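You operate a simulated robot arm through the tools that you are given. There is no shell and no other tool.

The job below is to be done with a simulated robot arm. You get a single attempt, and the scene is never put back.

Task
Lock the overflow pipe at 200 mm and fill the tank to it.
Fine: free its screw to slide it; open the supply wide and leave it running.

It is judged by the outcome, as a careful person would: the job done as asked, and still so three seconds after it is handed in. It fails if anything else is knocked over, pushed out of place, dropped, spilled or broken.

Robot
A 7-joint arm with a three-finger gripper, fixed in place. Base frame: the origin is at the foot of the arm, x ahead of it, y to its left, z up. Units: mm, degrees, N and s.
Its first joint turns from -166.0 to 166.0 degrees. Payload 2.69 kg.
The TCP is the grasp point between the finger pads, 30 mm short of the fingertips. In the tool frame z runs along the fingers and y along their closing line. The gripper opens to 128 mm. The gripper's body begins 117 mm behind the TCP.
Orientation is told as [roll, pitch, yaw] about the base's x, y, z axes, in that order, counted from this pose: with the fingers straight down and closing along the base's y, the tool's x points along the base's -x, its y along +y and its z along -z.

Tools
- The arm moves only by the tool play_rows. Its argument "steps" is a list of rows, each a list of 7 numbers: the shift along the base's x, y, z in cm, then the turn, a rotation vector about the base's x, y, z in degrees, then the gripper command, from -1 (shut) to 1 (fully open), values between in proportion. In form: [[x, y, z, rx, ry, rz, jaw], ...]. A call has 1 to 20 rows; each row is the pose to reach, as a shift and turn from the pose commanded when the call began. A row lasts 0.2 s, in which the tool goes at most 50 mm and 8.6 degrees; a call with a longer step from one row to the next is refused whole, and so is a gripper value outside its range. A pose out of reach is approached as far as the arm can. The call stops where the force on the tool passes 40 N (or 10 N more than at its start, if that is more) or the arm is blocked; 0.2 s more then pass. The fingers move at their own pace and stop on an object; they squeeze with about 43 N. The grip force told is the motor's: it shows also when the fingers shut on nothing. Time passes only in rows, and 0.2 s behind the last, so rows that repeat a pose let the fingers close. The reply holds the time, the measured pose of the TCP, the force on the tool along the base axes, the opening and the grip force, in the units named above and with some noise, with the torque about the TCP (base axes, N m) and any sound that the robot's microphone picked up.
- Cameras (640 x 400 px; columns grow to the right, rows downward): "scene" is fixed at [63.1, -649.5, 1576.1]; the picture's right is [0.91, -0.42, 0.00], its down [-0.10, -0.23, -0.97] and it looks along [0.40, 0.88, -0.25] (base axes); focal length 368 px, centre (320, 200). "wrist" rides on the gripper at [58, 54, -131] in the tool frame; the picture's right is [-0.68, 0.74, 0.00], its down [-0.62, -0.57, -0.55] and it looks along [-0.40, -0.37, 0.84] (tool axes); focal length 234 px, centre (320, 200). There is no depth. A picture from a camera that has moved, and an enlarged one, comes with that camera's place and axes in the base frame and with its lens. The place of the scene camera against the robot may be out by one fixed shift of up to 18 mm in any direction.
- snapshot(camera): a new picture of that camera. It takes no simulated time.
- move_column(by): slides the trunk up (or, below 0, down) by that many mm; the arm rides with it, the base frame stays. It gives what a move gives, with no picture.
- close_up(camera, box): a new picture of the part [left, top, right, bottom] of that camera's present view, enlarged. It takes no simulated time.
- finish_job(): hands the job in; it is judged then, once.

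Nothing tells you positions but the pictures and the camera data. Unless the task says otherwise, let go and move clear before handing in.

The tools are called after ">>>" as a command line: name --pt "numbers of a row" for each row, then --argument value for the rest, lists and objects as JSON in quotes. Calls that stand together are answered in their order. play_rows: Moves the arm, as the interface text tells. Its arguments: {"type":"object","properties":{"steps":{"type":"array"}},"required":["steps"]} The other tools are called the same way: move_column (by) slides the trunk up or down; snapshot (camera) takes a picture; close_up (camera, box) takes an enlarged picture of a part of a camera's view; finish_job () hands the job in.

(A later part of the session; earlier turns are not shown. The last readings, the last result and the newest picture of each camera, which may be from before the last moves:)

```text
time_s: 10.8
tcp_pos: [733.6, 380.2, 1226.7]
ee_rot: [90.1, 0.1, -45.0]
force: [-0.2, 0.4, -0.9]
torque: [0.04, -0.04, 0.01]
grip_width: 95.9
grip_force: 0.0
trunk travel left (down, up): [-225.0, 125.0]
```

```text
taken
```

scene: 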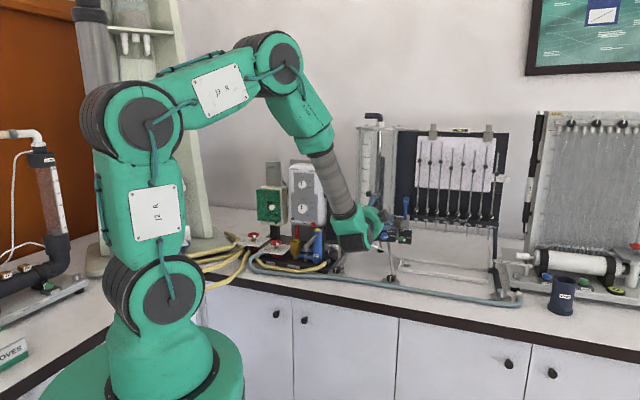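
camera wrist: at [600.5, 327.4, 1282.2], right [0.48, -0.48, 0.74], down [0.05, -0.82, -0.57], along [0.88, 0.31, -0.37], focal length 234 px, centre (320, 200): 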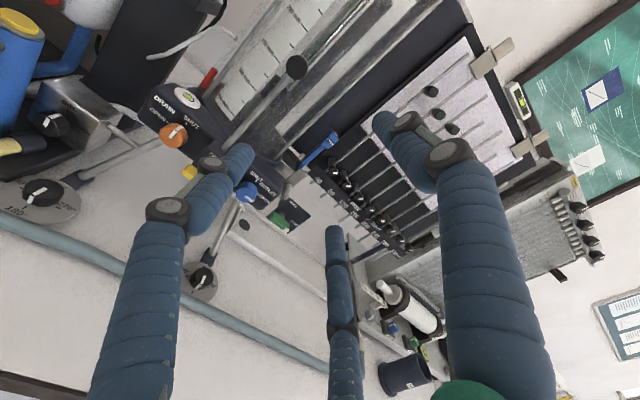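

>>> close_up --camera "wrist" --box '[200, 0, 400, 130]'

>>> close_up --camera "wrist" --box '[130, 60, 270, 170]'

>>> close_up --camera "wrist" --box '[0, 60, 140, 230]'

>>> close_up --camera "wrist" --box '[220, 150, 340, 250]'

```text
3.08 times, centred on (300, 65) of wrist
camera zoom: at [600.5, 327.4, 1282.2], right [0.48, -0.48, 0.74], down [0.05, -0.82, -0.57], along [0.88, 0.31, -0.37], focal length 720 px, centre (382, 615)
```

zoom: 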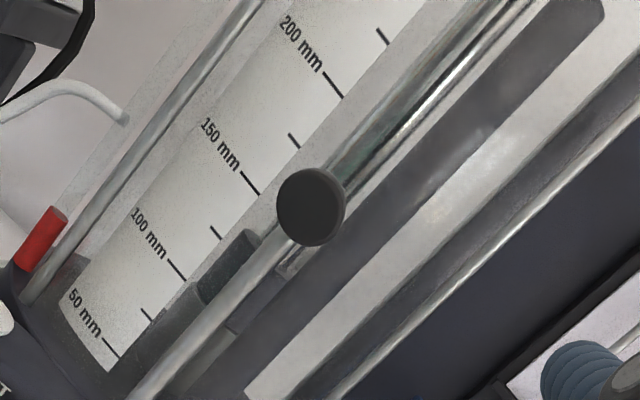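

```text
3.64 times, centred on (200, 115) of wrist
camera zoom: at [600.5, 327.4, 1282.2], right [0.48, -0.48, 0.74], down [0.05, -0.82, -0.57], along [0.88, 0.31, -0.37], focal length 852 px, centre (756, 509)
```

zoom: 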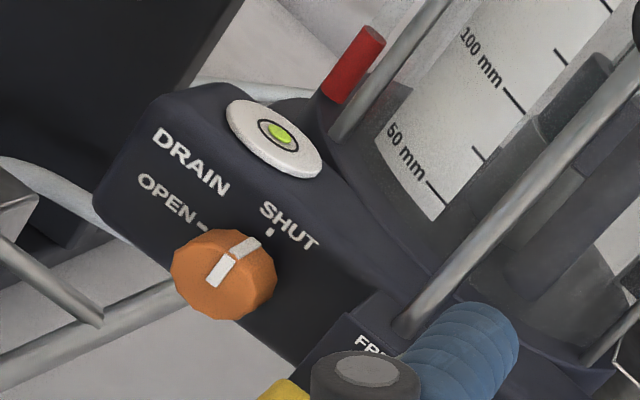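

```text
2.35 times, centred on (70, 145) of wrist
camera zoom: at [600.5, 327.4, 1282.2], right [0.48, -0.48, 0.74], down [0.05, -0.82, -0.57], along [0.88, 0.31, -0.37], focal length 551 px, centre (908, 329)
```

zoom: 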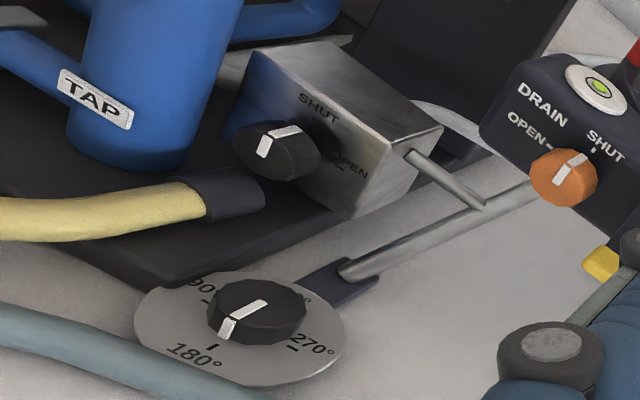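

```text
4.00 times, centred on (280, 200) of wrist
camera zoom: at [600.5, 327.4, 1282.2], right [0.48, -0.48, 0.74], down [0.05, -0.82, -0.57], along [0.88, 0.31, -0.37], focal length 937 px, centre (480, 200)
```

zoom: 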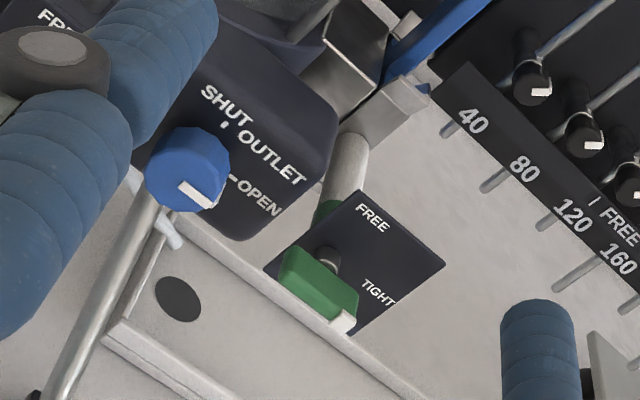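

The pipe reads about 305 mm, the scale's 200 mm mark is at z≈1280, and the camera is close to that height. Next I'll move down in front of the yellow screw handle, staying about 110 mm back, to see it clearly.

>>> play_rows --pt "-0.8 1.3 -3.7 0 0 0 0" --pt "-1.6 2.7 -7.4 0 0 0 0" --pt "-2.4 4.0 -11 0 0 0 0" --pt "-3.2 5.4 -14.7 0 0 0 0"

>>> snapshot --camera "wrist"

>>> close_up --camera "wrist" --box '[260, 90, 380, 190]'

>>> close_up --camera "scene" --box '[340, 200, 420, 260]'

```text
time_s: 11.8
tcp_pos: [701.1, 434.0, 1082.3]
ee_rot: [90.0, 0.1, -45.0]
force: [0.6, -1.6, 1.6]
torque: [-0.05, 0.04, 0.01]
grip_width: 64.0
grip_force: 0.1
trunk travel left (down, up): [-225.0, 125.0]
```

```text
taken
camera wrist: at [567.4, 381.5, 1136.4], right [0.48, -0.48, 0.74], down [0.05, -0.82, -0.57], along [0.88, 0.31, -0.37], focal length 234 px, centre (320, 200)
```

wrist: 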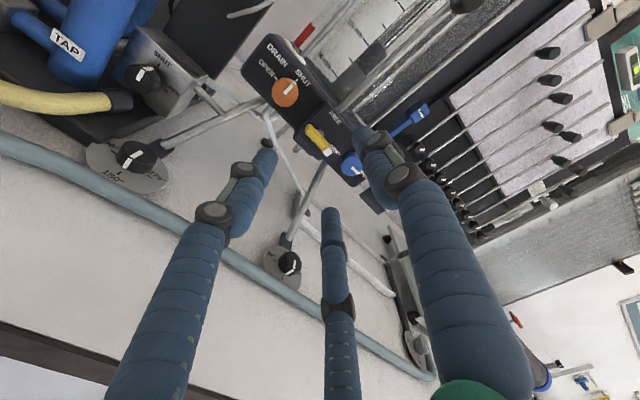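

```text
4.00 times, centred on (320, 140) of wrist
camera zoom: at [567.4, 381.5, 1136.4], right [0.48, -0.48, 0.74], down [0.05, -0.82, -0.57], along [0.88, 0.31, -0.37], focal length 937 px, centre (320, 440)
```

zoom: 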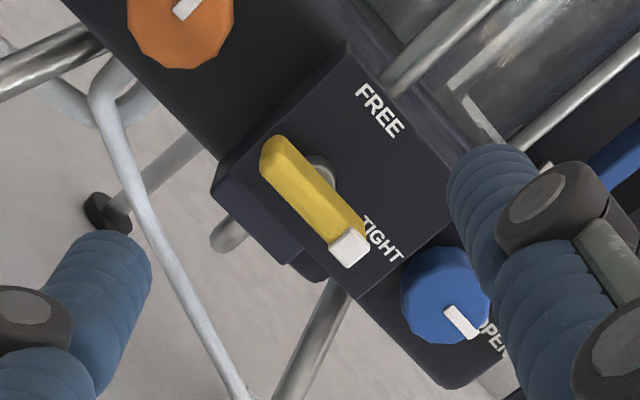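

```text
6.67 times, centred on (380, 230) of scene
camera zoom: at [63.1, -649.5, 1576.1], right [0.91, -0.42, 0.0], down [-0.1, -0.23, -0.97], along [0.4, 0.88, -0.25], focal length 2452 px, centre (-80, 0)
```

zoom: 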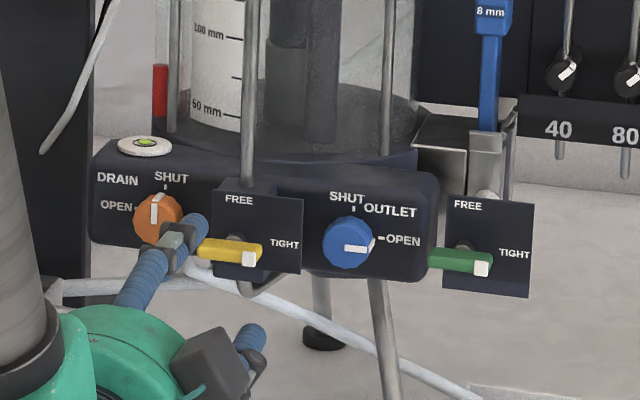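

The bar handle is centred on its shaft, lies horizontal at TIGHT, and has a plate close behind it. I'll approach along its axis in two stages.

>>> play_rows --pt "1.6 1.6 -0.3 0 0 0 -0.3" --pt "3.2 3.2 -0.3 0 0 0 -0.3" --pt "4.6 4.5 -0.3 0 0 0 -0.3"

>>> snapshot --camera "wrist"

>>> close_up --camera "wrist" --box '[260, 110, 380, 210]'

>>> close_up --camera "scene" --box '[340, 200, 420, 260]'

```text
time_s: 12.6
tcp_pos: [748.3, 477.8, 1077.9]
ee_rot: [89.9, 0.1, -45.0]
force: [-0.6, 0.4, -1.1]
torque: [0.02, -0.01, 0.0]
grip_width: 44.9
grip_force: 0.1
trunk travel left (down, up): [-225.0, 125.0]
```

```text
taken
camera wrist: at [614.3, 426.4, 1132.6], right [0.48, -0.48, 0.74], down [0.05, -0.82, -0.57], along [0.88, 0.31, -0.37], focal length 234 px, centre (320, 200)
```

wrist: 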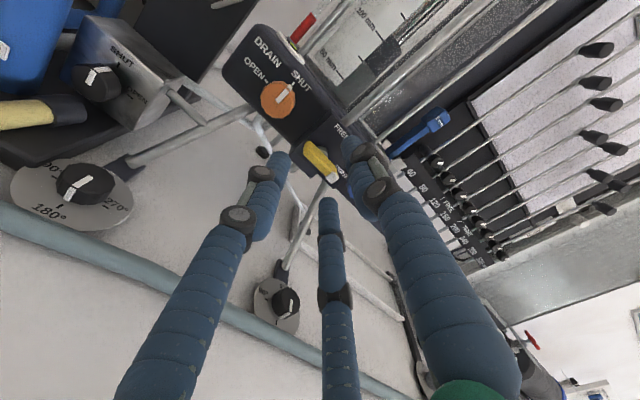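

```text
4.00 times, centred on (320, 160) of wrist
camera zoom: at [614.3, 426.4, 1132.6], right [0.48, -0.48, 0.74], down [0.05, -0.82, -0.57], along [0.88, 0.31, -0.37], focal length 937 px, centre (320, 360)
```

zoom: 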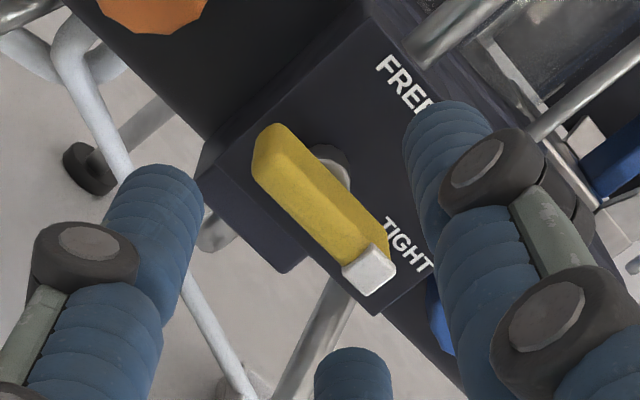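

```text
6.67 times, centred on (380, 230) of scene
camera zoom: at [63.1, -649.5, 1576.1], right [0.91, -0.42, 0.0], down [-0.1, -0.23, -0.97], along [0.4, 0.88, -0.25], focal length 2452 px, centre (-80, 0)
```

zoom: 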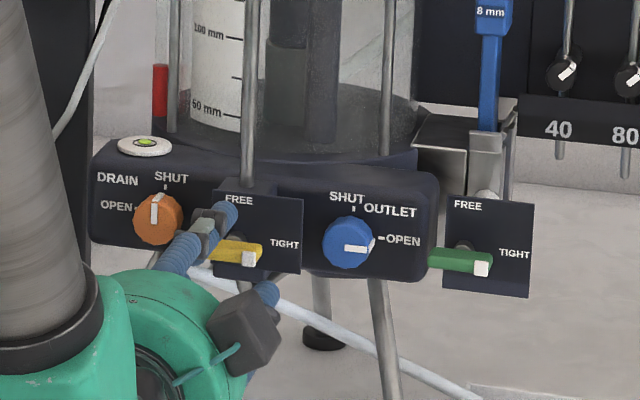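

The view matches my estimate, so I'll advance the last stretch and close on the bar.

>>> play_rows --pt "1.0 1.1 0.15 0 0 0 -0.3" --pt "2.0 2.1 0.15 0 0 0 -0.3" --pt "2.0 2.1 0.15 0 0 0 -0.6" --pt "2.0 2.1 0.15 0 0 0 -1" --pt "2.0 2.1 0.15 0 0 0 -1"

>>> close_up --camera "wrist" --box '[240, 110, 400, 230]'

>>> close_up --camera "scene" --box '[340, 200, 420, 260]'

```text
time_s: 13.8
tcp_pos: [767.8, 500.9, 1076.9]
ee_rot: [89.8, 0.1, -45.0]
force: [-5.8, -1.1, -19.2]
torque: [-0.14, -0.02, -0.01]
grip_width: 17.7
grip_force: 43.4
trunk travel left (down, up): [-225.0, 125.0]
```

```text
3.33 times, centred on (320, 170) of wrist
camera zoom: at [633.4, 447.6, 1131.4], right [0.48, -0.48, 0.73], down [0.04, -0.82, -0.56], along [0.87, 0.31, -0.38], focal length 781 px, centre (320, 300)
```

zoom: 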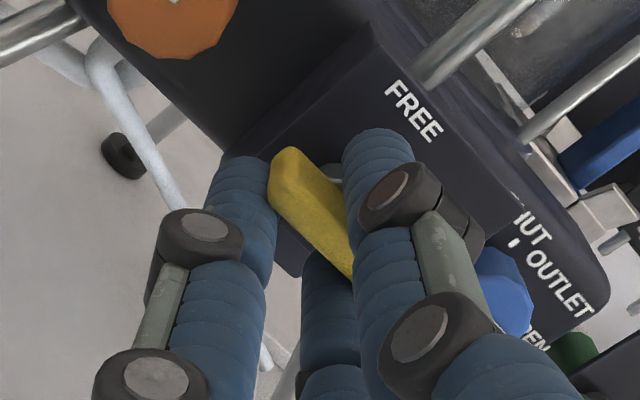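

```text
6.67 times, centred on (380, 230) of scene
camera zoom: at [63.1, -649.5, 1576.1], right [0.91, -0.42, 0.0], down [-0.1, -0.23, -0.97], along [0.4, 0.88, -0.25], focal length 2452 px, centre (-80, 0)
```

zoom: 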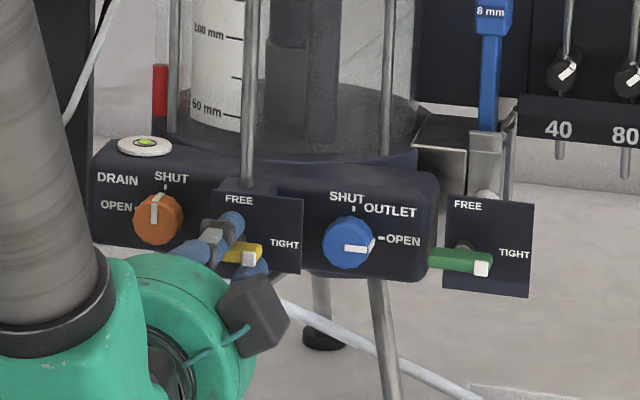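

I have the handle gripped, with a slight vertical offset that I'll relieve. Then I'll start turning it counter-clockwise toward FREE and check that it follows.

>>> play_rows --pt "0 0.0 -0.2 0 0 0 -1" --pt "0 0.0 -0.25 -2.8 -2.8 0 -1" --pt "0 0 -0.25 -7 -7 0 -1" --pt "0 0 -0.25 -12 -12 0 -1" --pt "0 0 -0.25 -17 -17 0 -1"

>>> close_up --camera "scene" --box '[340, 200, 420, 260]'

```text
time_s: 15.0
tcp_pos: [768.3, 498.2, 1074.4]
ee_rot: [89.9, -24.0, -45.0]
force: [-5.3, -14.0, -19.3]
torque: [-0.14, 0.18, 0.42]
grip_width: 17.6
grip_force: 43.1
trunk travel left (down, up): [-225.0, 125.0]
```

```text
6.67 times, centred on (380, 230) of scene
camera zoom: at [63.1, -649.5, 1576.1], right [0.91, -0.42, 0.0], down [-0.1, -0.23, -0.97], along [0.4, 0.88, -0.25], focal length 2452 px, centre (-80, 0)
```

zoom: 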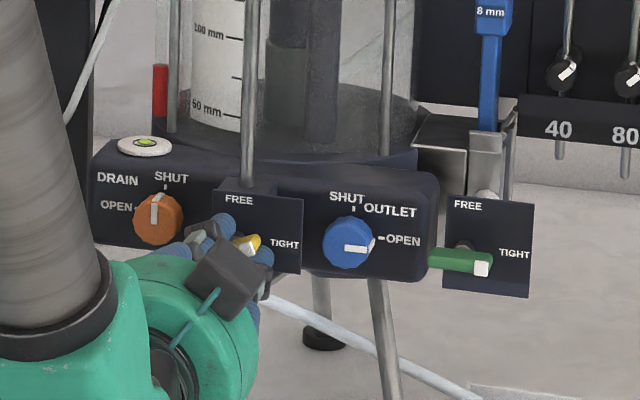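

The handle is following, so I'll keep turning and watch the forces.

>>> play_rows --pt "0 0.0 -0.2 -5.5 -5.5 0 -1" --pt "0 0.0 -0.2 -11 -11 0 -1" --pt "0 0 -0.2 -16.5 -16.5 0 -1" --pt "0 0 -0.2 -22 -22 0 -1"

>>> close_up --camera "scene" --box '[340, 200, 420, 260]'

```text
time_s: 16.0
tcp_pos: [769.7, 497.8, 1075.9]
ee_rot: [90.2, -55.1, -45.3]
force: [4.7, -32.5, -3.5]
torque: [-0.11, 0.22, 0.07]
grip_width: 17.3
grip_force: 42.5
trunk travel left (down, up): [-225.0, 125.0]
```

```text
6.67 times, centred on (380, 230) of scene
camera zoom: at [63.1, -649.5, 1576.1], right [0.91, -0.42, 0.0], down [-0.1, -0.23, -0.97], along [0.4, 0.88, -0.25], focal length 2452 px, centre (-80, 0)
```

zoom: 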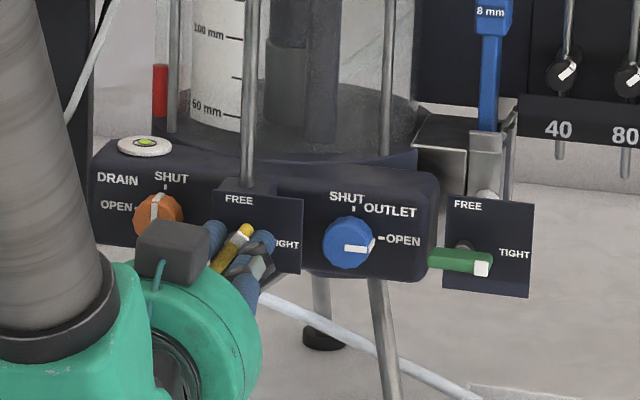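

It's at about 55° with some side load building up. I'll relieve that and continue to FREE.

>>> play_rows --pt "0.05 -0.3 0 0 0 0 -1" --pt "0.05 -0.35 0 -5 -5 0 -1" --pt "0.05 -0.35 0 -10.5 -10.5 0 -1"

>>> close_up --camera "scene" --box '[340, 200, 420, 260]'

```text
time_s: 16.8
tcp_pos: [769.3, 497.2, 1077.2]
ee_rot: [90.5, -70.1, -45.3]
force: [17.6, -2.8, 2.5]
torque: [-0.75, 0.8, 0.61]
grip_width: 17.4
grip_force: 43.0
trunk travel left (down, up): [-225.0, 125.0]
```

```text
6.67 times, centred on (380, 230) of scene
camera zoom: at [63.1, -649.5, 1576.1], right [0.91, -0.42, 0.0], down [-0.1, -0.23, -0.97], along [0.4, 0.88, -0.25], focal length 2452 px, centre (-80, 0)
```

zoom: 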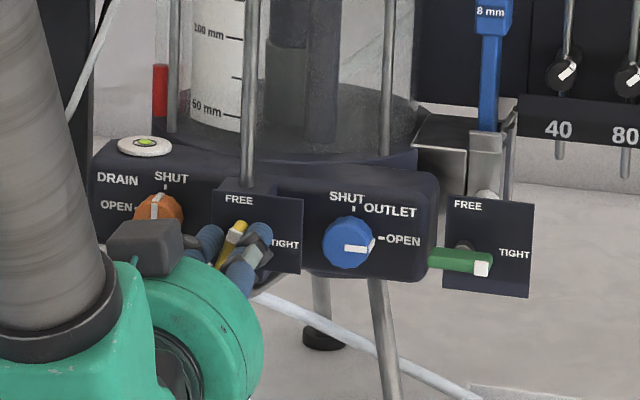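

>>> play_rows --pt "0.05 -0.05 0 -5 -5 0 -1" --pt "0.05 -0.05 0 -10 -10 0 -1" --pt "0.05 -0.05 0 -14.1 -14.1 0 -1"

>>> close_up --camera "scene" --box '[340, 200, 420, 260]'

>>> close_up --camera "wrist" --box '[200, 60, 440, 230]'

```text
time_s: 17.6
tcp_pos: [770.0, 495.7, 1078.0]
ee_rot: [175.3, -89.8, -130.3]
force: [21.6, 10.0, 16.5]
torque: [0.26, -0.14, -0.02]
grip_width: 17.6
grip_force: 42.9
trunk travel left (down, up): [-225.0, 125.0]
```

```text
6.67 times, centred on (380, 230) of scene
camera zoom: at [63.1, -649.5, 1576.1], right [0.91, -0.42, 0.0], down [-0.1, -0.23, -0.97], along [0.4, 0.88, -0.25], focal length 2452 px, centre (-80, 0)
```

zoom: 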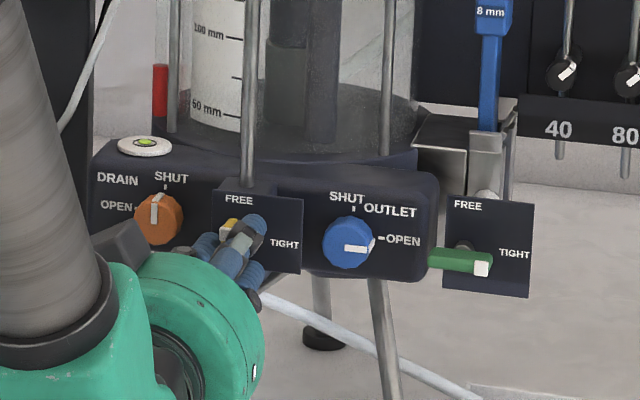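

```text
2.35 times, centred on (320, 145) of wrist
camera zoom: at [639.9, 441.3, 1020.0], right [-0.52, 0.52, 0.68], down [0.01, -0.79, 0.61], along [0.85, 0.33, 0.41], focal length 551 px, centre (320, 329)
```

zoom: 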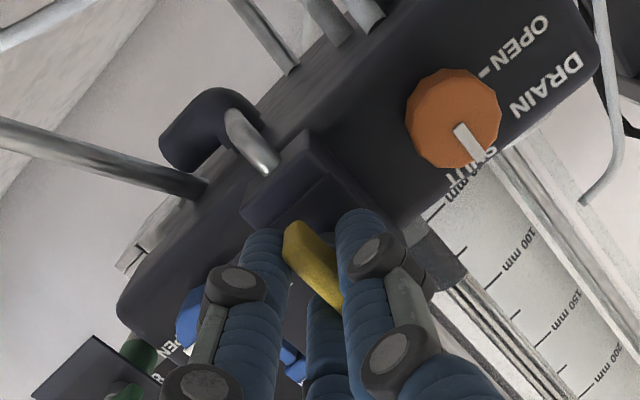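

The tool has turned the full 90°. I'll let go, back straight out, and check where the handle points.

>>> play_rows --pt "0 0 0 0 0 0 -0.7" --pt "0 0 0 0 0 0 -0.4" --pt "0 0 0 0 0 0 -0.2" --pt "-2 -2 0 0 0 0 -0.2" --pt "-5 -5 0 0 0 0 -0.2" --pt "-8 -8 0 0 0 0 -0.2"

>>> close_up --camera "wrist" --box '[220, 50, 420, 200]'

>>> close_up --camera "scene" --box '[340, 140, 420, 260]'

```text
time_s: 19.0
tcp_pos: [688.4, 415.3, 1074.9]
ee_rot: [101.2, -89.9, -56.3]
force: [-0.1, 1.4, 0.0]
torque: [-0.01, 0.0, 0.0]
grip_width: 51.2
grip_force: 0.0
trunk travel left (down, up): [-225.0, 125.0]
```

```text
2.67 times, centred on (320, 125) of wrist
camera zoom: at [558.7, 360.5, 1018.0], right [-0.52, 0.52, 0.68], down [0.01, -0.79, 0.61], along [0.85, 0.33, 0.4], focal length 624 px, centre (320, 400)
```

zoom: 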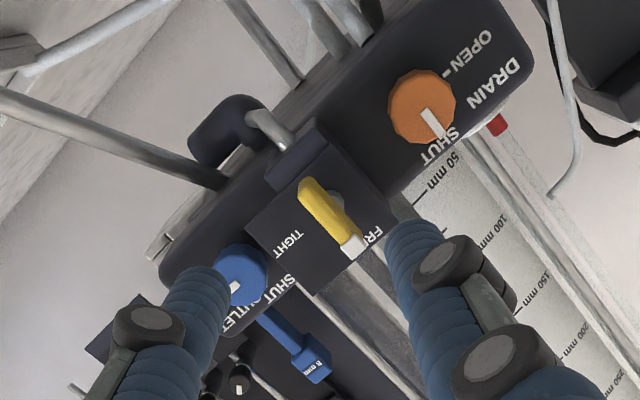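

```text
3.33 times, centred on (380, 200) of scene
camera zoom: at [63.1, -649.5, 1576.1], right [0.91, -0.42, 0.0], down [-0.1, -0.23, -0.97], along [0.4, 0.88, -0.25], focal length 1226 px, centre (120, 200)
```

zoom: 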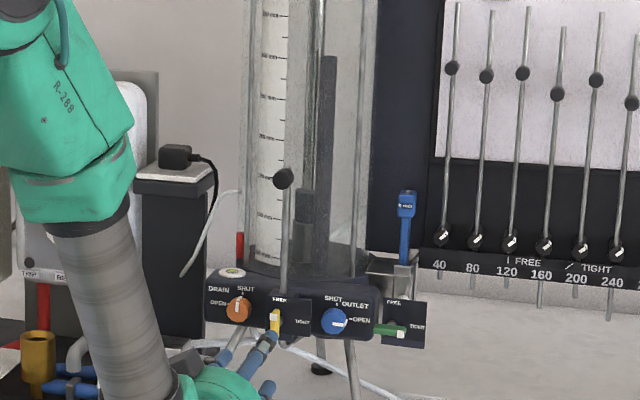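

The handle's white end now points up at FREE, and the pipe and rod stayed put. I'll roll the tool back and rise in front of the black knob on top of the rod.

>>> play_rows --pt "-1 -1 1.6 5.785 5.785 0 -0.2" --pt "-1 -1 3.2 11.57 11.57 0 -0.2" --pt "-1 -1 4.8 17.355 17.355 0 -0.2" --pt "-1 -1 6.4 23.14 23.14 0 -0.2" --pt "-1 -1 8.0 28.925 28.925 0 -0.2" --pt "-1 -1 9.6 34.71 34.71 0 -0.2" --pt "0 0 11.2 40.495 40.495 0 -0.2" --pt "1 1 12.8 46.28 46.28 0 -0.2" --pt "2 2 14.4 52.065 52.065 0 -0.2" --pt "3 3.4 16.0 57.85 57.85 0 -0.2" --pt "3.4 4.1 17.8 63.64 63.64 0 -0.2"

>>> snapshot --camera "wrist"

>>> close_up --camera "wrist" --box '[240, 80, 400, 200]'

>>> close_up --camera "scene" --box '[340, 140, 420, 260]'

```text
time_s: 21.4
tcp_pos: [723.4, 456.2, 1252.1]
ee_rot: [90.0, 0.3, -45.0]
force: [0.4, -0.1, -0.3]
torque: [0.05, -0.05, 0.0]
grip_width: 51.4
grip_force: 0.0
trunk travel left (down, up): [-225.0, 125.0]
```

```text
taken
camera wrist: at [589.7, 404.1, 1307.8], right [0.48, -0.48, 0.73], down [0.05, -0.82, -0.57], along [0.88, 0.31, -0.37], focal length 234 px, centre (320, 200)
```

wrist: 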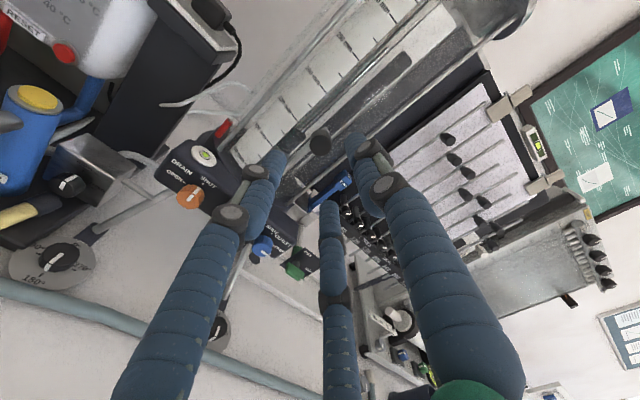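

```text
3.33 times, centred on (320, 140) of wrist
camera zoom: at [589.7, 404.1, 1307.8], right [0.48, -0.48, 0.73], down [0.05, -0.82, -0.57], along [0.88, 0.31, -0.37], focal length 781 px, centre (320, 400)
```

zoom: 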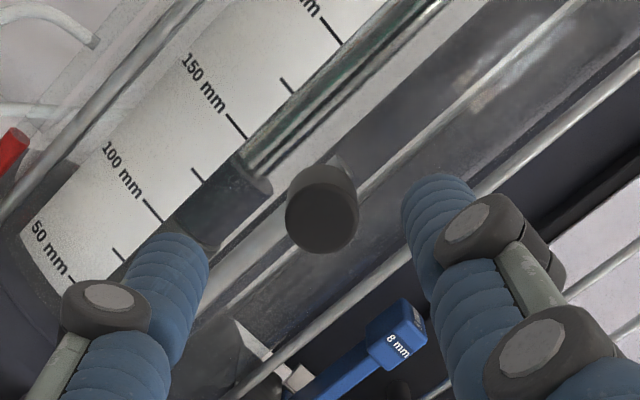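

```text
3.33 times, centred on (380, 200) of scene
camera zoom: at [63.1, -649.5, 1576.1], right [0.91, -0.42, 0.0], down [-0.1, -0.23, -0.97], along [0.4, 0.88, -0.25], focal length 1226 px, centre (120, 200)
```

zoom: 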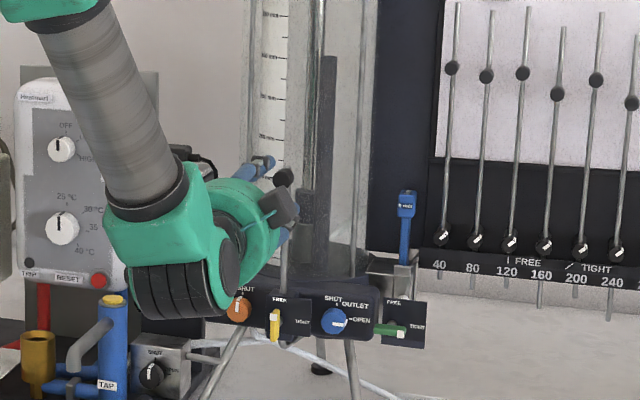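

The knob is about 99 mm straight ahead and slightly right. I'll advance so the fingertips cover most of its length, then grip it.

>>> play_rows --pt "2.2 1.8 -0.1 0 0 0 -0.2" --pt "4.2 3.7 -0.1 0 0 0 -0.2" --pt "6.1 5.7 -0.1 0 0 0 -0.2" --pt "6.1 5.7 -0.1 0 0 0 -0.5" --pt "6.1 5.7 -0.1 0 0 0 -0.8" --pt "6.1 5.7 -0.1 0 0 0 -1" --pt "6.1 5.7 -0.1 0 0 0 -1"

>>> close_up --camera "wrist" --box '[240, 80, 400, 200]'

>>> close_up --camera "scene" --box '[340, 140, 420, 260]'

```text
time_s: 23.0
tcp_pos: [783.4, 514.1, 1251.9]
ee_rot: [90.0, 0.2, -44.9]
force: [-5.2, 2.0, -1.6]
torque: [-0.09, -0.09, 0.24]
grip_width: 20.4
grip_force: 45.3
trunk travel left (down, up): [-225.0, 125.0]
```

```text
3.33 times, centred on (320, 140) of wrist
camera zoom: at [649.5, 461.7, 1306.3], right [0.48, -0.48, 0.74], down [0.05, -0.82, -0.57], along [0.88, 0.31, -0.37], focal length 781 px, centre (320, 400)
```

zoom: 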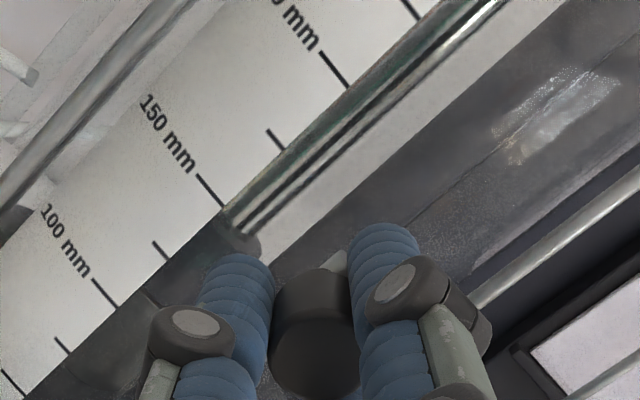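

```text
3.33 times, centred on (380, 200) of scene
camera zoom: at [63.1, -649.5, 1576.1], right [0.91, -0.42, 0.0], down [-0.1, -0.23, -0.97], along [0.4, 0.88, -0.25], focal length 1226 px, centre (120, 200)
```

zoom: 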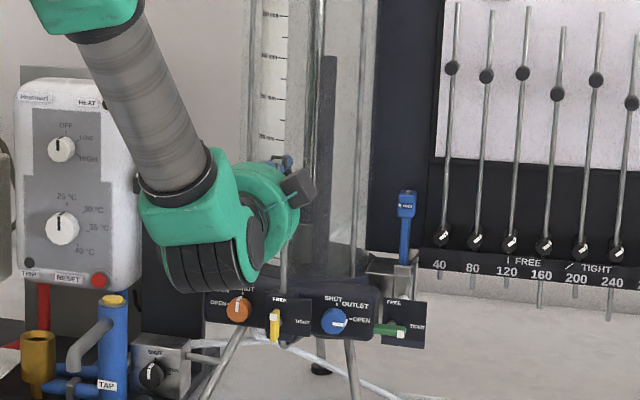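

I have the knob. I'll lower it 20 mm and check that the pipe follows.

>>> play_rows --pt "0 0 -0.5 0 0 0 -1" --pt "0 0 -1.0 0 0 0 -1" --pt "0 0 -1.5 0 0 0 -1" --pt "0 0 -2.0 0 0 0 -1"

>>> close_up --camera "scene" --box '[340, 140, 420, 260]'

```text
time_s: 24.0
tcp_pos: [782.1, 514.4, 1232.4]
ee_rot: [90.0, 0.1, -44.9]
force: [-4.8, 3.6, 1.2]
torque: [0.04, -0.26, 0.66]
grip_width: 20.9
grip_force: 44.7
trunk travel left (down, up): [-225.0, 125.0]
```

```text
3.33 times, centred on (380, 200) of scene
camera zoom: at [63.1, -649.5, 1576.1], right [0.91, -0.42, 0.0], down [-0.1, -0.23, -0.97], along [0.4, 0.88, -0.25], focal length 1226 px, centre (120, 200)
```

zoom: 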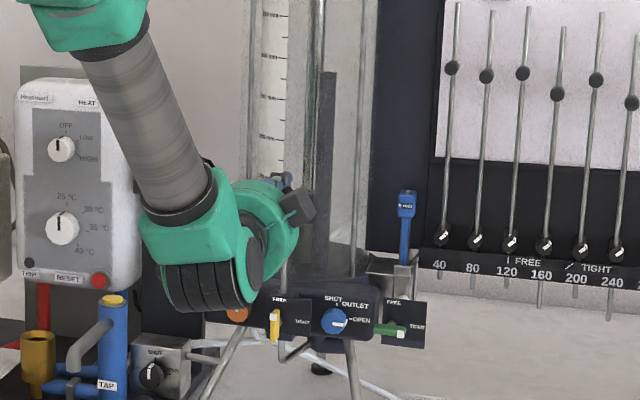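

The pipe tracks the knob 1:1, so I'll lower it another 70 mm and then measure.

>>> play_rows --pt "0 0 -0.8 0 0 0 -1" --pt "0 0 -1.6 0 0 0 -1" --pt "0 0 -2.4 0 0 0 -1" --pt "0 0 -3.2 0 0 0 -1" --pt "0 0 -4.0 0 0 0 -1" --pt "0 0 -4.8 0 0 0 -1" --pt "0 0 -5.6 0 0 0 -1" --pt "0 0 -6.4 0 0 0 -1" --pt "0 0 -7.0 0 0 0 -1"

>>> close_up --camera "scene" --box '[340, 140, 420, 260]'

>>> snapshot --camera "wrist"

```text
time_s: 26.0
tcp_pos: [783.8, 514.3, 1161.1]
ee_rot: [90.0, 0.1, -44.9]
force: [-11.7, 5.4, 1.4]
torque: [0.04, -0.2, 0.36]
grip_width: 20.9
grip_force: 45.1
trunk travel left (down, up): [-225.0, 125.0]
```

```text
3.33 times, centred on (380, 200) of scene
camera zoom: at [63.1, -649.5, 1576.1], right [0.91, -0.42, 0.0], down [-0.1, -0.23, -0.97], along [0.4, 0.88, -0.25], focal length 1226 px, centre (120, 200)
```

zoom: 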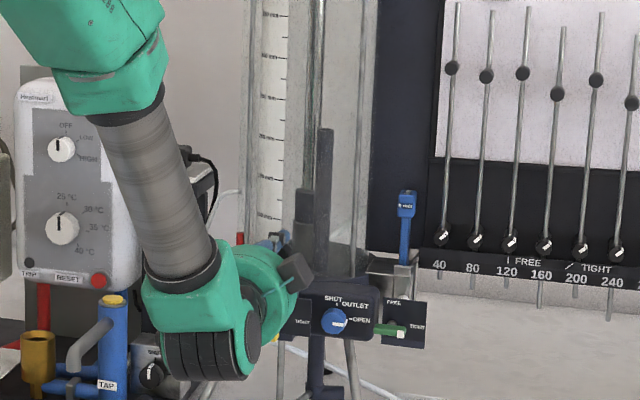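

```text
taken
camera wrist: at [649.4, 461.7, 1216.5], right [0.48, -0.48, 0.74], down [0.05, -0.82, -0.57], along [0.88, 0.31, -0.37], focal length 234 px, centre (320, 200)
```

wrist: 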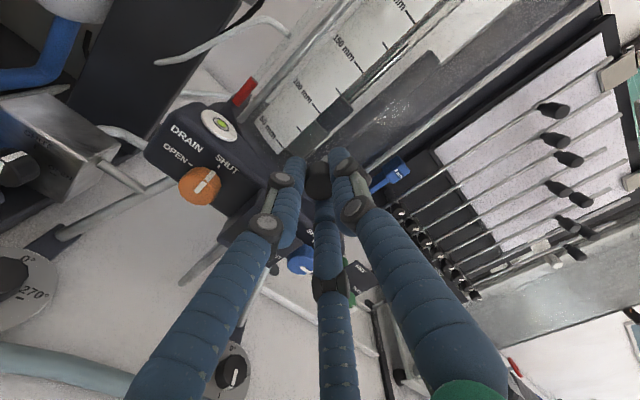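

From both cameras, the pipe top is about 11 mm above the 200 mark. I'll lower it by that much and look more closely.

>>> play_rows --pt "0 0 -0.4 0 0 0 -1" --pt "0 0 -0.8 0 0 0 -1" --pt "0 0 -1.1 0 0 0 -1" --pt "0 0 -1.1 0 0 0 -1"

>>> close_up --camera "scene" --box '[360, 160, 400, 200]'

>>> close_up --camera "wrist" --box '[340, 0, 460, 100]'

```text
time_s: 27.0
tcp_pos: [782.5, 513.7, 1150.9]
ee_rot: [90.0, 0.1, -45.0]
force: [-10.1, 4.8, 4.8]
torque: [0.08, -0.12, 0.13]
grip_width: 21.1
grip_force: 45.0
trunk travel left (down, up): [-225.0, 125.0]
```

```text
10.00 times, centred on (380, 180) of scene
camera zoom: at [63.1, -649.5, 1576.1], right [0.91, -0.42, 0.0], down [-0.1, -0.23, -0.97], along [0.4, 0.88, -0.25], focal length 3678 px, centre (-280, 400)
```

zoom: 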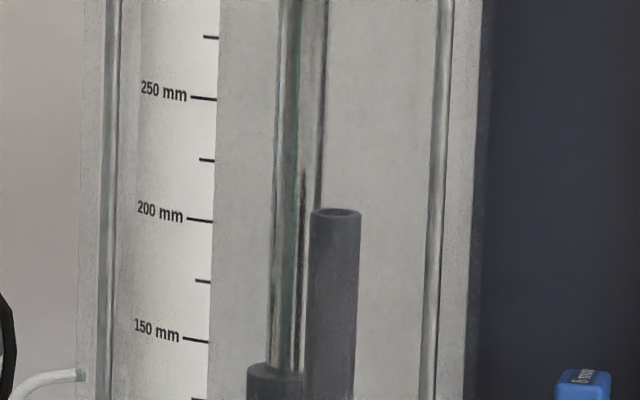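

```text
4.00 times, centred on (400, 50) of wrist
camera zoom: at [649.4, 461.8, 1206.3], right [0.48, -0.48, 0.74], down [0.05, -0.82, -0.57], along [0.88, 0.31, -0.37], focal length 937 px, centre (0, 800)
```

zoom: 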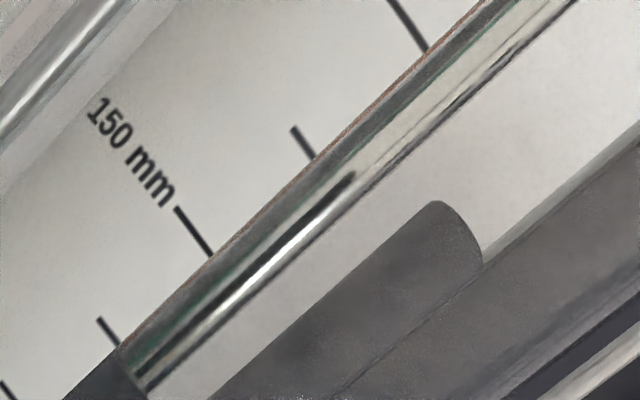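

The pipe's rim is clearly visible and within about 1–2 mm of the 200 mark. I'll release the knob, back off, and check at eye level with the mark.

>>> play_rows --pt "0 0 0 0 0 0 -0.8" --pt "0 0 0 0 0 0 -0.4" --pt "0 0 0 0 0 0 -0.2" --pt "-2.5 -2.5 0 0 0 0 -0.2" --pt "-5 -5 0 0 0 0 -0.2" --pt "-7.5 -7.5 2 0 0 0 -0.2" --pt "-7.5 -9.5 5 0 0 0 0" --pt "-6 -11.5 7.6 0 0 0 0.3"

>>> snapshot --camera "wrist"

>>> close_up --camera "scene" --box '[360, 160, 400, 200]'

>>> close_up --camera "wrist" --box '[260, 0, 400, 100]'

```text
time_s: 28.8
tcp_pos: [723.5, 398.5, 1228.0]
ee_rot: [90.1, 0.2, -45.0]
force: [0.5, -0.5, -1.1]
torque: [-0.01, 0.0, -0.06]
grip_width: 83.3
grip_force: 0.0
trunk travel left (down, up): [-225.0, 125.0]
```

```text
taken
camera wrist: at [590.4, 346.3, 1282.3], right [0.48, -0.48, 0.73], down [0.05, -0.82, -0.57], along [0.88, 0.31, -0.37], focal length 234 px, centre (320, 200)
```

wrist: 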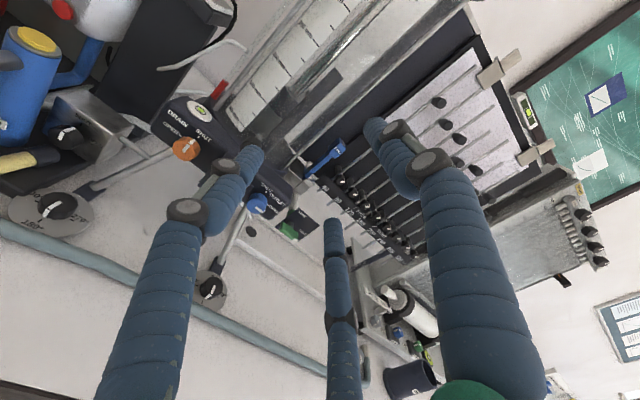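

```text
10.00 times, centred on (380, 180) of scene
camera zoom: at [63.1, -649.5, 1576.1], right [0.91, -0.42, 0.0], down [-0.1, -0.23, -0.97], along [0.4, 0.88, -0.25], focal length 3678 px, centre (-280, 400)
```

zoom: 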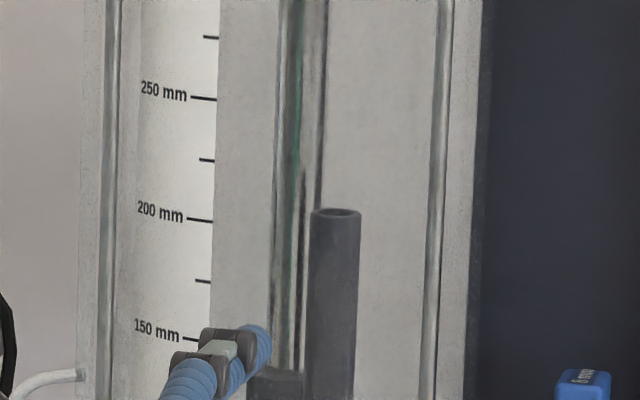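

```text
4.00 times, centred on (330, 50) of wrist
camera zoom: at [590.4, 346.3, 1282.3], right [0.48, -0.48, 0.73], down [0.05, -0.82, -0.57], along [0.88, 0.31, -0.37], focal length 937 px, centre (280, 800)
```

zoom: 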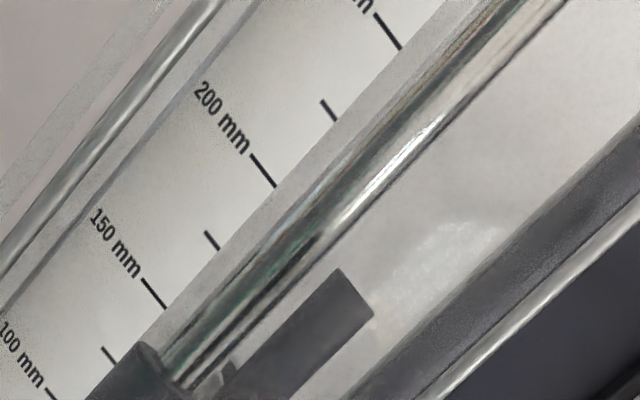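

At eye level the pipe's rim sits on the 200 mm line to within about 1 mm, and it stayed there after I let go. I'll roll the tool to match the upright yellow handle and line up to tighten it.

>>> play_rows --pt "-1 0 -1.4 -5.785 -5.785 0 0" --pt "-2 0 -2.8 -11.57 -11.57 0 0" --pt "-3 0.5 -4.2 -17.355 -17.355 0 0" --pt "-3 1 -5.6 -23.14 -23.14 0 0" --pt "-3 1.5 -7.0 -28.925 -28.925 0 -0.1" --pt "-3 2 -8.4 -34.71 -34.71 0 -0.2" --pt "-3 2.3 -9.8 -40.495 -40.495 0 -0.2" --pt "-3 2.5 -11.2 -46.28 -46.28 0 -0.2" --pt "-2.7 2.9 -12.6 -52.065 -52.065 0 -0.2" --pt "-2.4 3.1 -14.0 -57.85 -57.85 0 -0.2" --pt "-2.35 3.25 -14.9 -63.64 -63.64 0 -0.2"

>>> close_up --camera "wrist" --box '[220, 50, 420, 200]'

>>> close_up --camera "scene" --box '[340, 160, 420, 260]'

```text
time_s: 31.2
tcp_pos: [699.7, 430.7, 1080.4]
ee_rot: [-171.5, -89.8, -143.6]
force: [-0.3, 0.1, 1.1]
torque: [-0.08, 0.13, -0.05]
grip_width: 51.5
grip_force: 0.0
trunk travel left (down, up): [-225.0, 125.0]
```

```text
2.67 times, centred on (320, 125) of wrist
camera zoom: at [569.3, 375.3, 1022.8], right [-0.52, 0.52, 0.68], down [0.01, -0.79, 0.61], along [0.85, 0.33, 0.41], focal length 624 px, centre (320, 400)
```

zoom: 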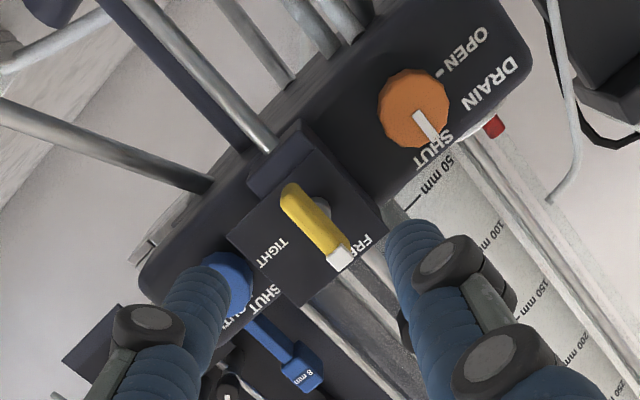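

```text
4.00 times, centred on (380, 210) of scene
camera zoom: at [63.1, -649.5, 1576.1], right [0.91, -0.42, 0.0], down [-0.1, -0.23, -0.97], along [0.4, 0.88, -0.25], focal length 1471 px, centre (80, 160)
```

zoom: 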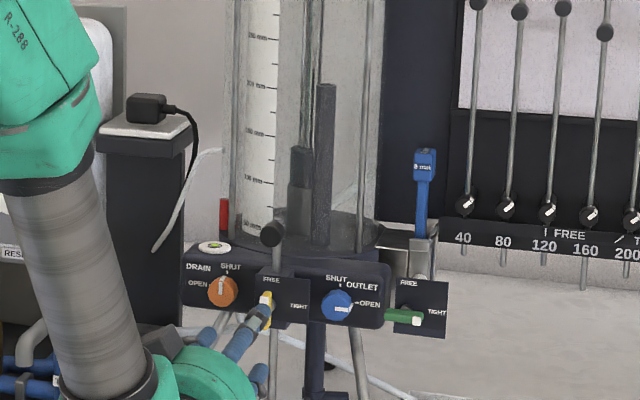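

The handle is centred in front of the gripper, so I'll advance and grip it.

>>> play_rows --pt "2.2 2.2 -0.2 0 0 0 -0.2" --pt "4.4 4.4 -0.2 0 0 0 -0.2" --pt "6.0 6.05 -0.2 0 0 0 -0.2" --pt "6.65 6.75 -0.2 0 0 0 -0.2" --pt "6.65 6.75 -0.2 0 0 0 -0.5" --pt "6.65 6.75 -0.2 0 0 0 -0.8" --pt "6.65 6.75 -0.2 0 0 0 -1" --pt "6.65 6.75 -0.2 0 0 0 -1"

>>> close_up --camera "scene" --box '[340, 160, 420, 260]'

```text
time_s: 33.0
tcp_pos: [770.5, 497.1, 1078.0]
ee_rot: [103.6, -89.8, -58.8]
force: [27.0, -20.8, 4.8]
torque: [0.05, 0.07, -0.52]
grip_width: 17.9
grip_force: 43.0
trunk travel left (down, up): [-225.0, 125.0]
```

```text
4.00 times, centred on (380, 210) of scene
camera zoom: at [63.1, -649.5, 1576.1], right [0.91, -0.42, 0.0], down [-0.1, -0.23, -0.97], along [0.4, 0.88, -0.25], focal length 1471 px, centre (80, 160)
```

zoom: 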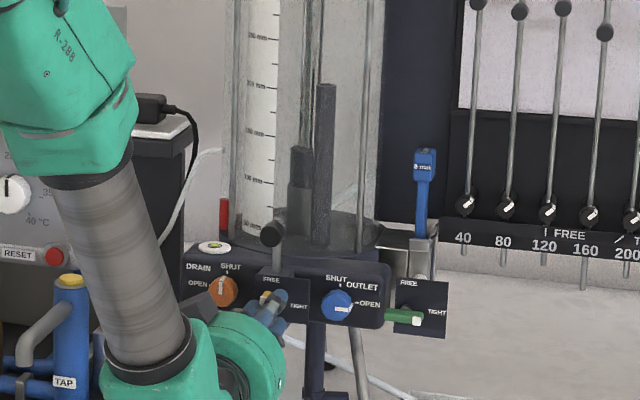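

The side load says the handle is about 4 mm further right than I was aiming. I'll recentre before turning.

>>> play_rows --pt "0.15 -0.15 0 0 0 0 -1" --pt "0.3 -0.3 0 0 0 0 -1" --pt "0.3 -0.3 0 0 0 0 -1"

```text
time_s: 33.8
tcp_pos: [770.0, 496.1, 1078.4]
ee_rot: [119.5, -89.9, -74.4]
force: [12.0, 0.5, 9.6]
torque: [0.13, -0.02, 0.14]
grip_width: 17.7
grip_force: 43.2
trunk travel left (down, up): [-225.0, 125.0]
```

The load is now small. The three jaws grip slightly off-centre toward the thumb, so I'll move the tool along the matching arc while turning clockwise to TIGHT.

>>> play_rows --pt "0 0 -0.06 5.66 5.66 0 -1" --pt "-0.01 0.01 -0.11 11.31 11.31 0 -1" --pt "-0.025 0.025 -0.16 16.97 16.97 0 -1" --pt "-0.043 0.043 -0.21 22.63 22.63 0 -1" --pt "-0.066 0.066 -0.26 28.28 28.28 0 -1" --pt "-0.093 0.093 -0.3 33.94 33.94 0 -1"

>>> close_up --camera "scene" --box '[340, 160, 420, 260]'

```text
time_s: 35.2
tcp_pos: [768.7, 498.1, 1075.7]
ee_rot: [90.2, -42.0, -45.1]
force: [5.8, 20.7, 27.0]
torque: [0.55, -0.56, 0.23]
grip_width: 17.5
grip_force: 42.5
trunk travel left (down, up): [-225.0, 125.0]
```

```text
4.00 times, centred on (380, 210) of scene
camera zoom: at [63.1, -649.5, 1576.1], right [0.91, -0.42, 0.0], down [-0.1, -0.23, -0.97], along [0.4, 0.88, -0.25], focal length 1471 px, centre (80, 160)
```

zoom: 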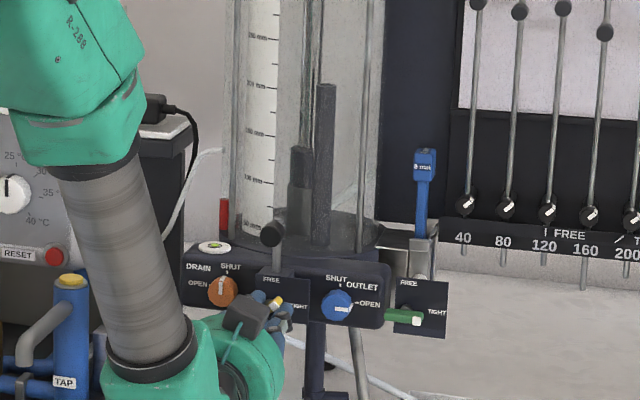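

It's halfway there. I'll ease the upward load and finish the turn to TIGHT.

>>> play_rows --pt "0.03 0.15 0.2 0 0 0 -1" --pt "0.0 0.18 0.22 5.66 5.66 0 -1" --pt "-0.05 0.23 0.22 11.31 11.31 0 -1" --pt "-0.1 0.28 0.2 16.97 16.97 0 -1" --pt "-0.13 0.31 0.18 22.63 22.63 0 -1" --pt "-0.16 0.34 0.15 28.28 28.28 0 -1"

>>> close_up --camera "scene" --box '[340, 160, 420, 260]'

```text
time_s: 36.6
tcp_pos: [766.8, 499.5, 1076.4]
ee_rot: [90.1, -1.8, -45.1]
force: [2.5, 5.1, 23.3]
torque: [0.49, -0.48, -0.34]
grip_width: 17.7
grip_force: 43.4
trunk travel left (down, up): [-225.0, 125.0]
```

```text
4.00 times, centred on (380, 210) of scene
camera zoom: at [63.1, -649.5, 1576.1], right [0.91, -0.42, 0.0], down [-0.1, -0.23, -0.97], along [0.4, 0.88, -0.25], focal length 1471 px, centre (80, 160)
```

zoom: 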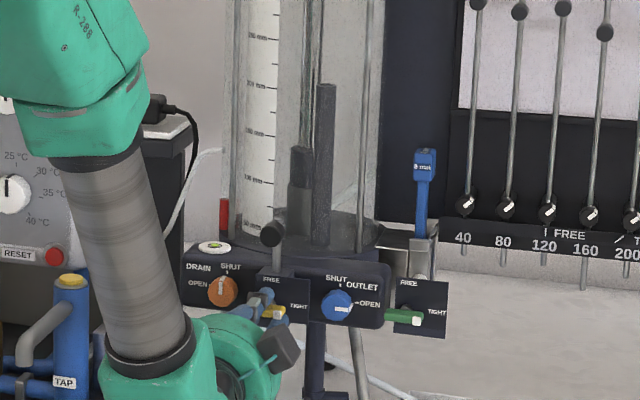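

>>> play_rows --pt "0 0 0.15 1.5 1.5 0 -1" --pt "0 0 0.2 3.2 3.2 0 -1" --pt "0 0 0.2 3.2 3.2 0 -1"

>>> close_up --camera "scene" --box '[365, 215, 405, 245]'

```text
time_s: 37.4
tcp_pos: [767.2, 499.0, 1074.6]
ee_rot: [89.9, 2.7, -45.0]
force: [5.1, 5.5, 12.2]
torque: [-0.05, -0.92, 0.0]
grip_width: 18.6
grip_force: 43.8
trunk travel left (down, up): [-225.0, 125.0]
```

```text
13.33 times, centred on (385, 230) of scene
camera zoom: at [63.1, -649.5, 1576.1], right [0.91, -0.42, 0.0], down [-0.1, -0.23, -0.97], along [0.4, 0.88, -0.25], focal length 4904 px, centre (-547, -200)
```

zoom: 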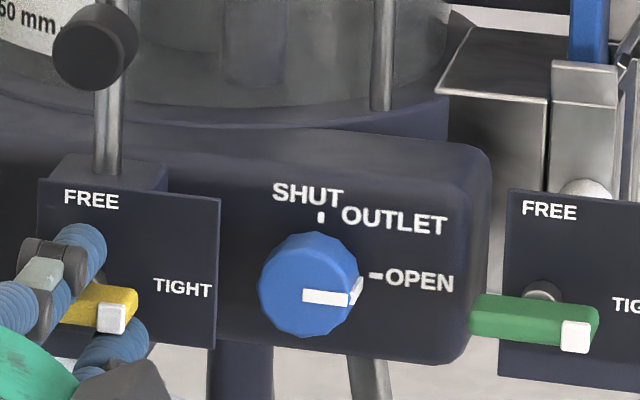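

The handle has reached its TIGHT stop, since the resisting torque rose. I'll release and back away to inspect it.

>>> play_rows --pt "0 0 0.2 0 0 0 -0.7" --pt "0 0 0.4 0 0 0 -0.4" --pt "0 0 0.4 0 0 0 -0.1" --pt "-2 -2 0.4 0 0 0 -0.1" --pt "-5 -5 0.4 0 0 0 -0.1" --pt "-8 -8 0.4 0 0 0 0" --pt "-11 -11 0.4 0 0 0 0"

>>> close_up --camera "scene" --box '[360, 160, 420, 250]'

>>> snapshot --camera "wrist"

>>> close_up --camera "scene" --box '[360, 160, 400, 200]'

```text
time_s: 39.0
tcp_pos: [655.7, 388.9, 1081.7]
ee_rot: [90.0, 2.6, -44.9]
force: [-0.1, 0.7, 0.7]
torque: [0.0, -0.03, -0.01]
grip_width: 64.1
grip_force: 0.1
trunk travel left (down, up): [-225.0, 125.0]
```

```text
4.44 times, centred on (390, 205) of scene
camera zoom: at [63.1, -649.5, 1576.1], right [0.91, -0.42, 0.0], down [-0.1, -0.23, -0.97], along [0.4, 0.88, -0.25], focal length 1635 px, centre (9, 178)
```

zoom: 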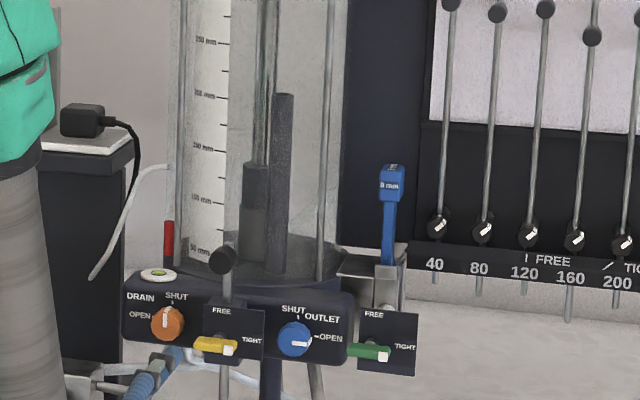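

```text
taken
camera wrist: at [524.1, 335.8, 1138.2], right [0.5, -0.5, 0.7], down [0.03, -0.8, -0.59], along [0.86, 0.32, -0.39], focal length 234 px, centre (320, 200)
```

wrist: 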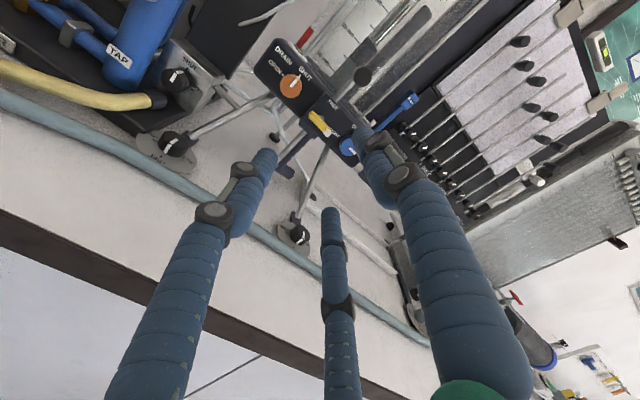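

```text
10.00 times, centred on (380, 180) of scene
camera zoom: at [63.1, -649.5, 1576.1], right [0.91, -0.42, 0.0], down [-0.1, -0.23, -0.97], along [0.4, 0.88, -0.25], focal length 3678 px, centre (-280, 400)
```

zoom: 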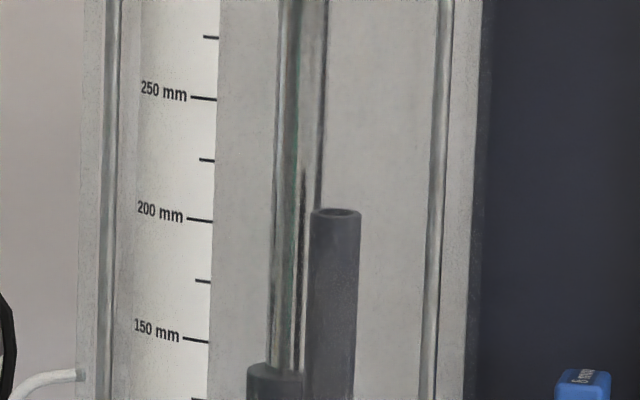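

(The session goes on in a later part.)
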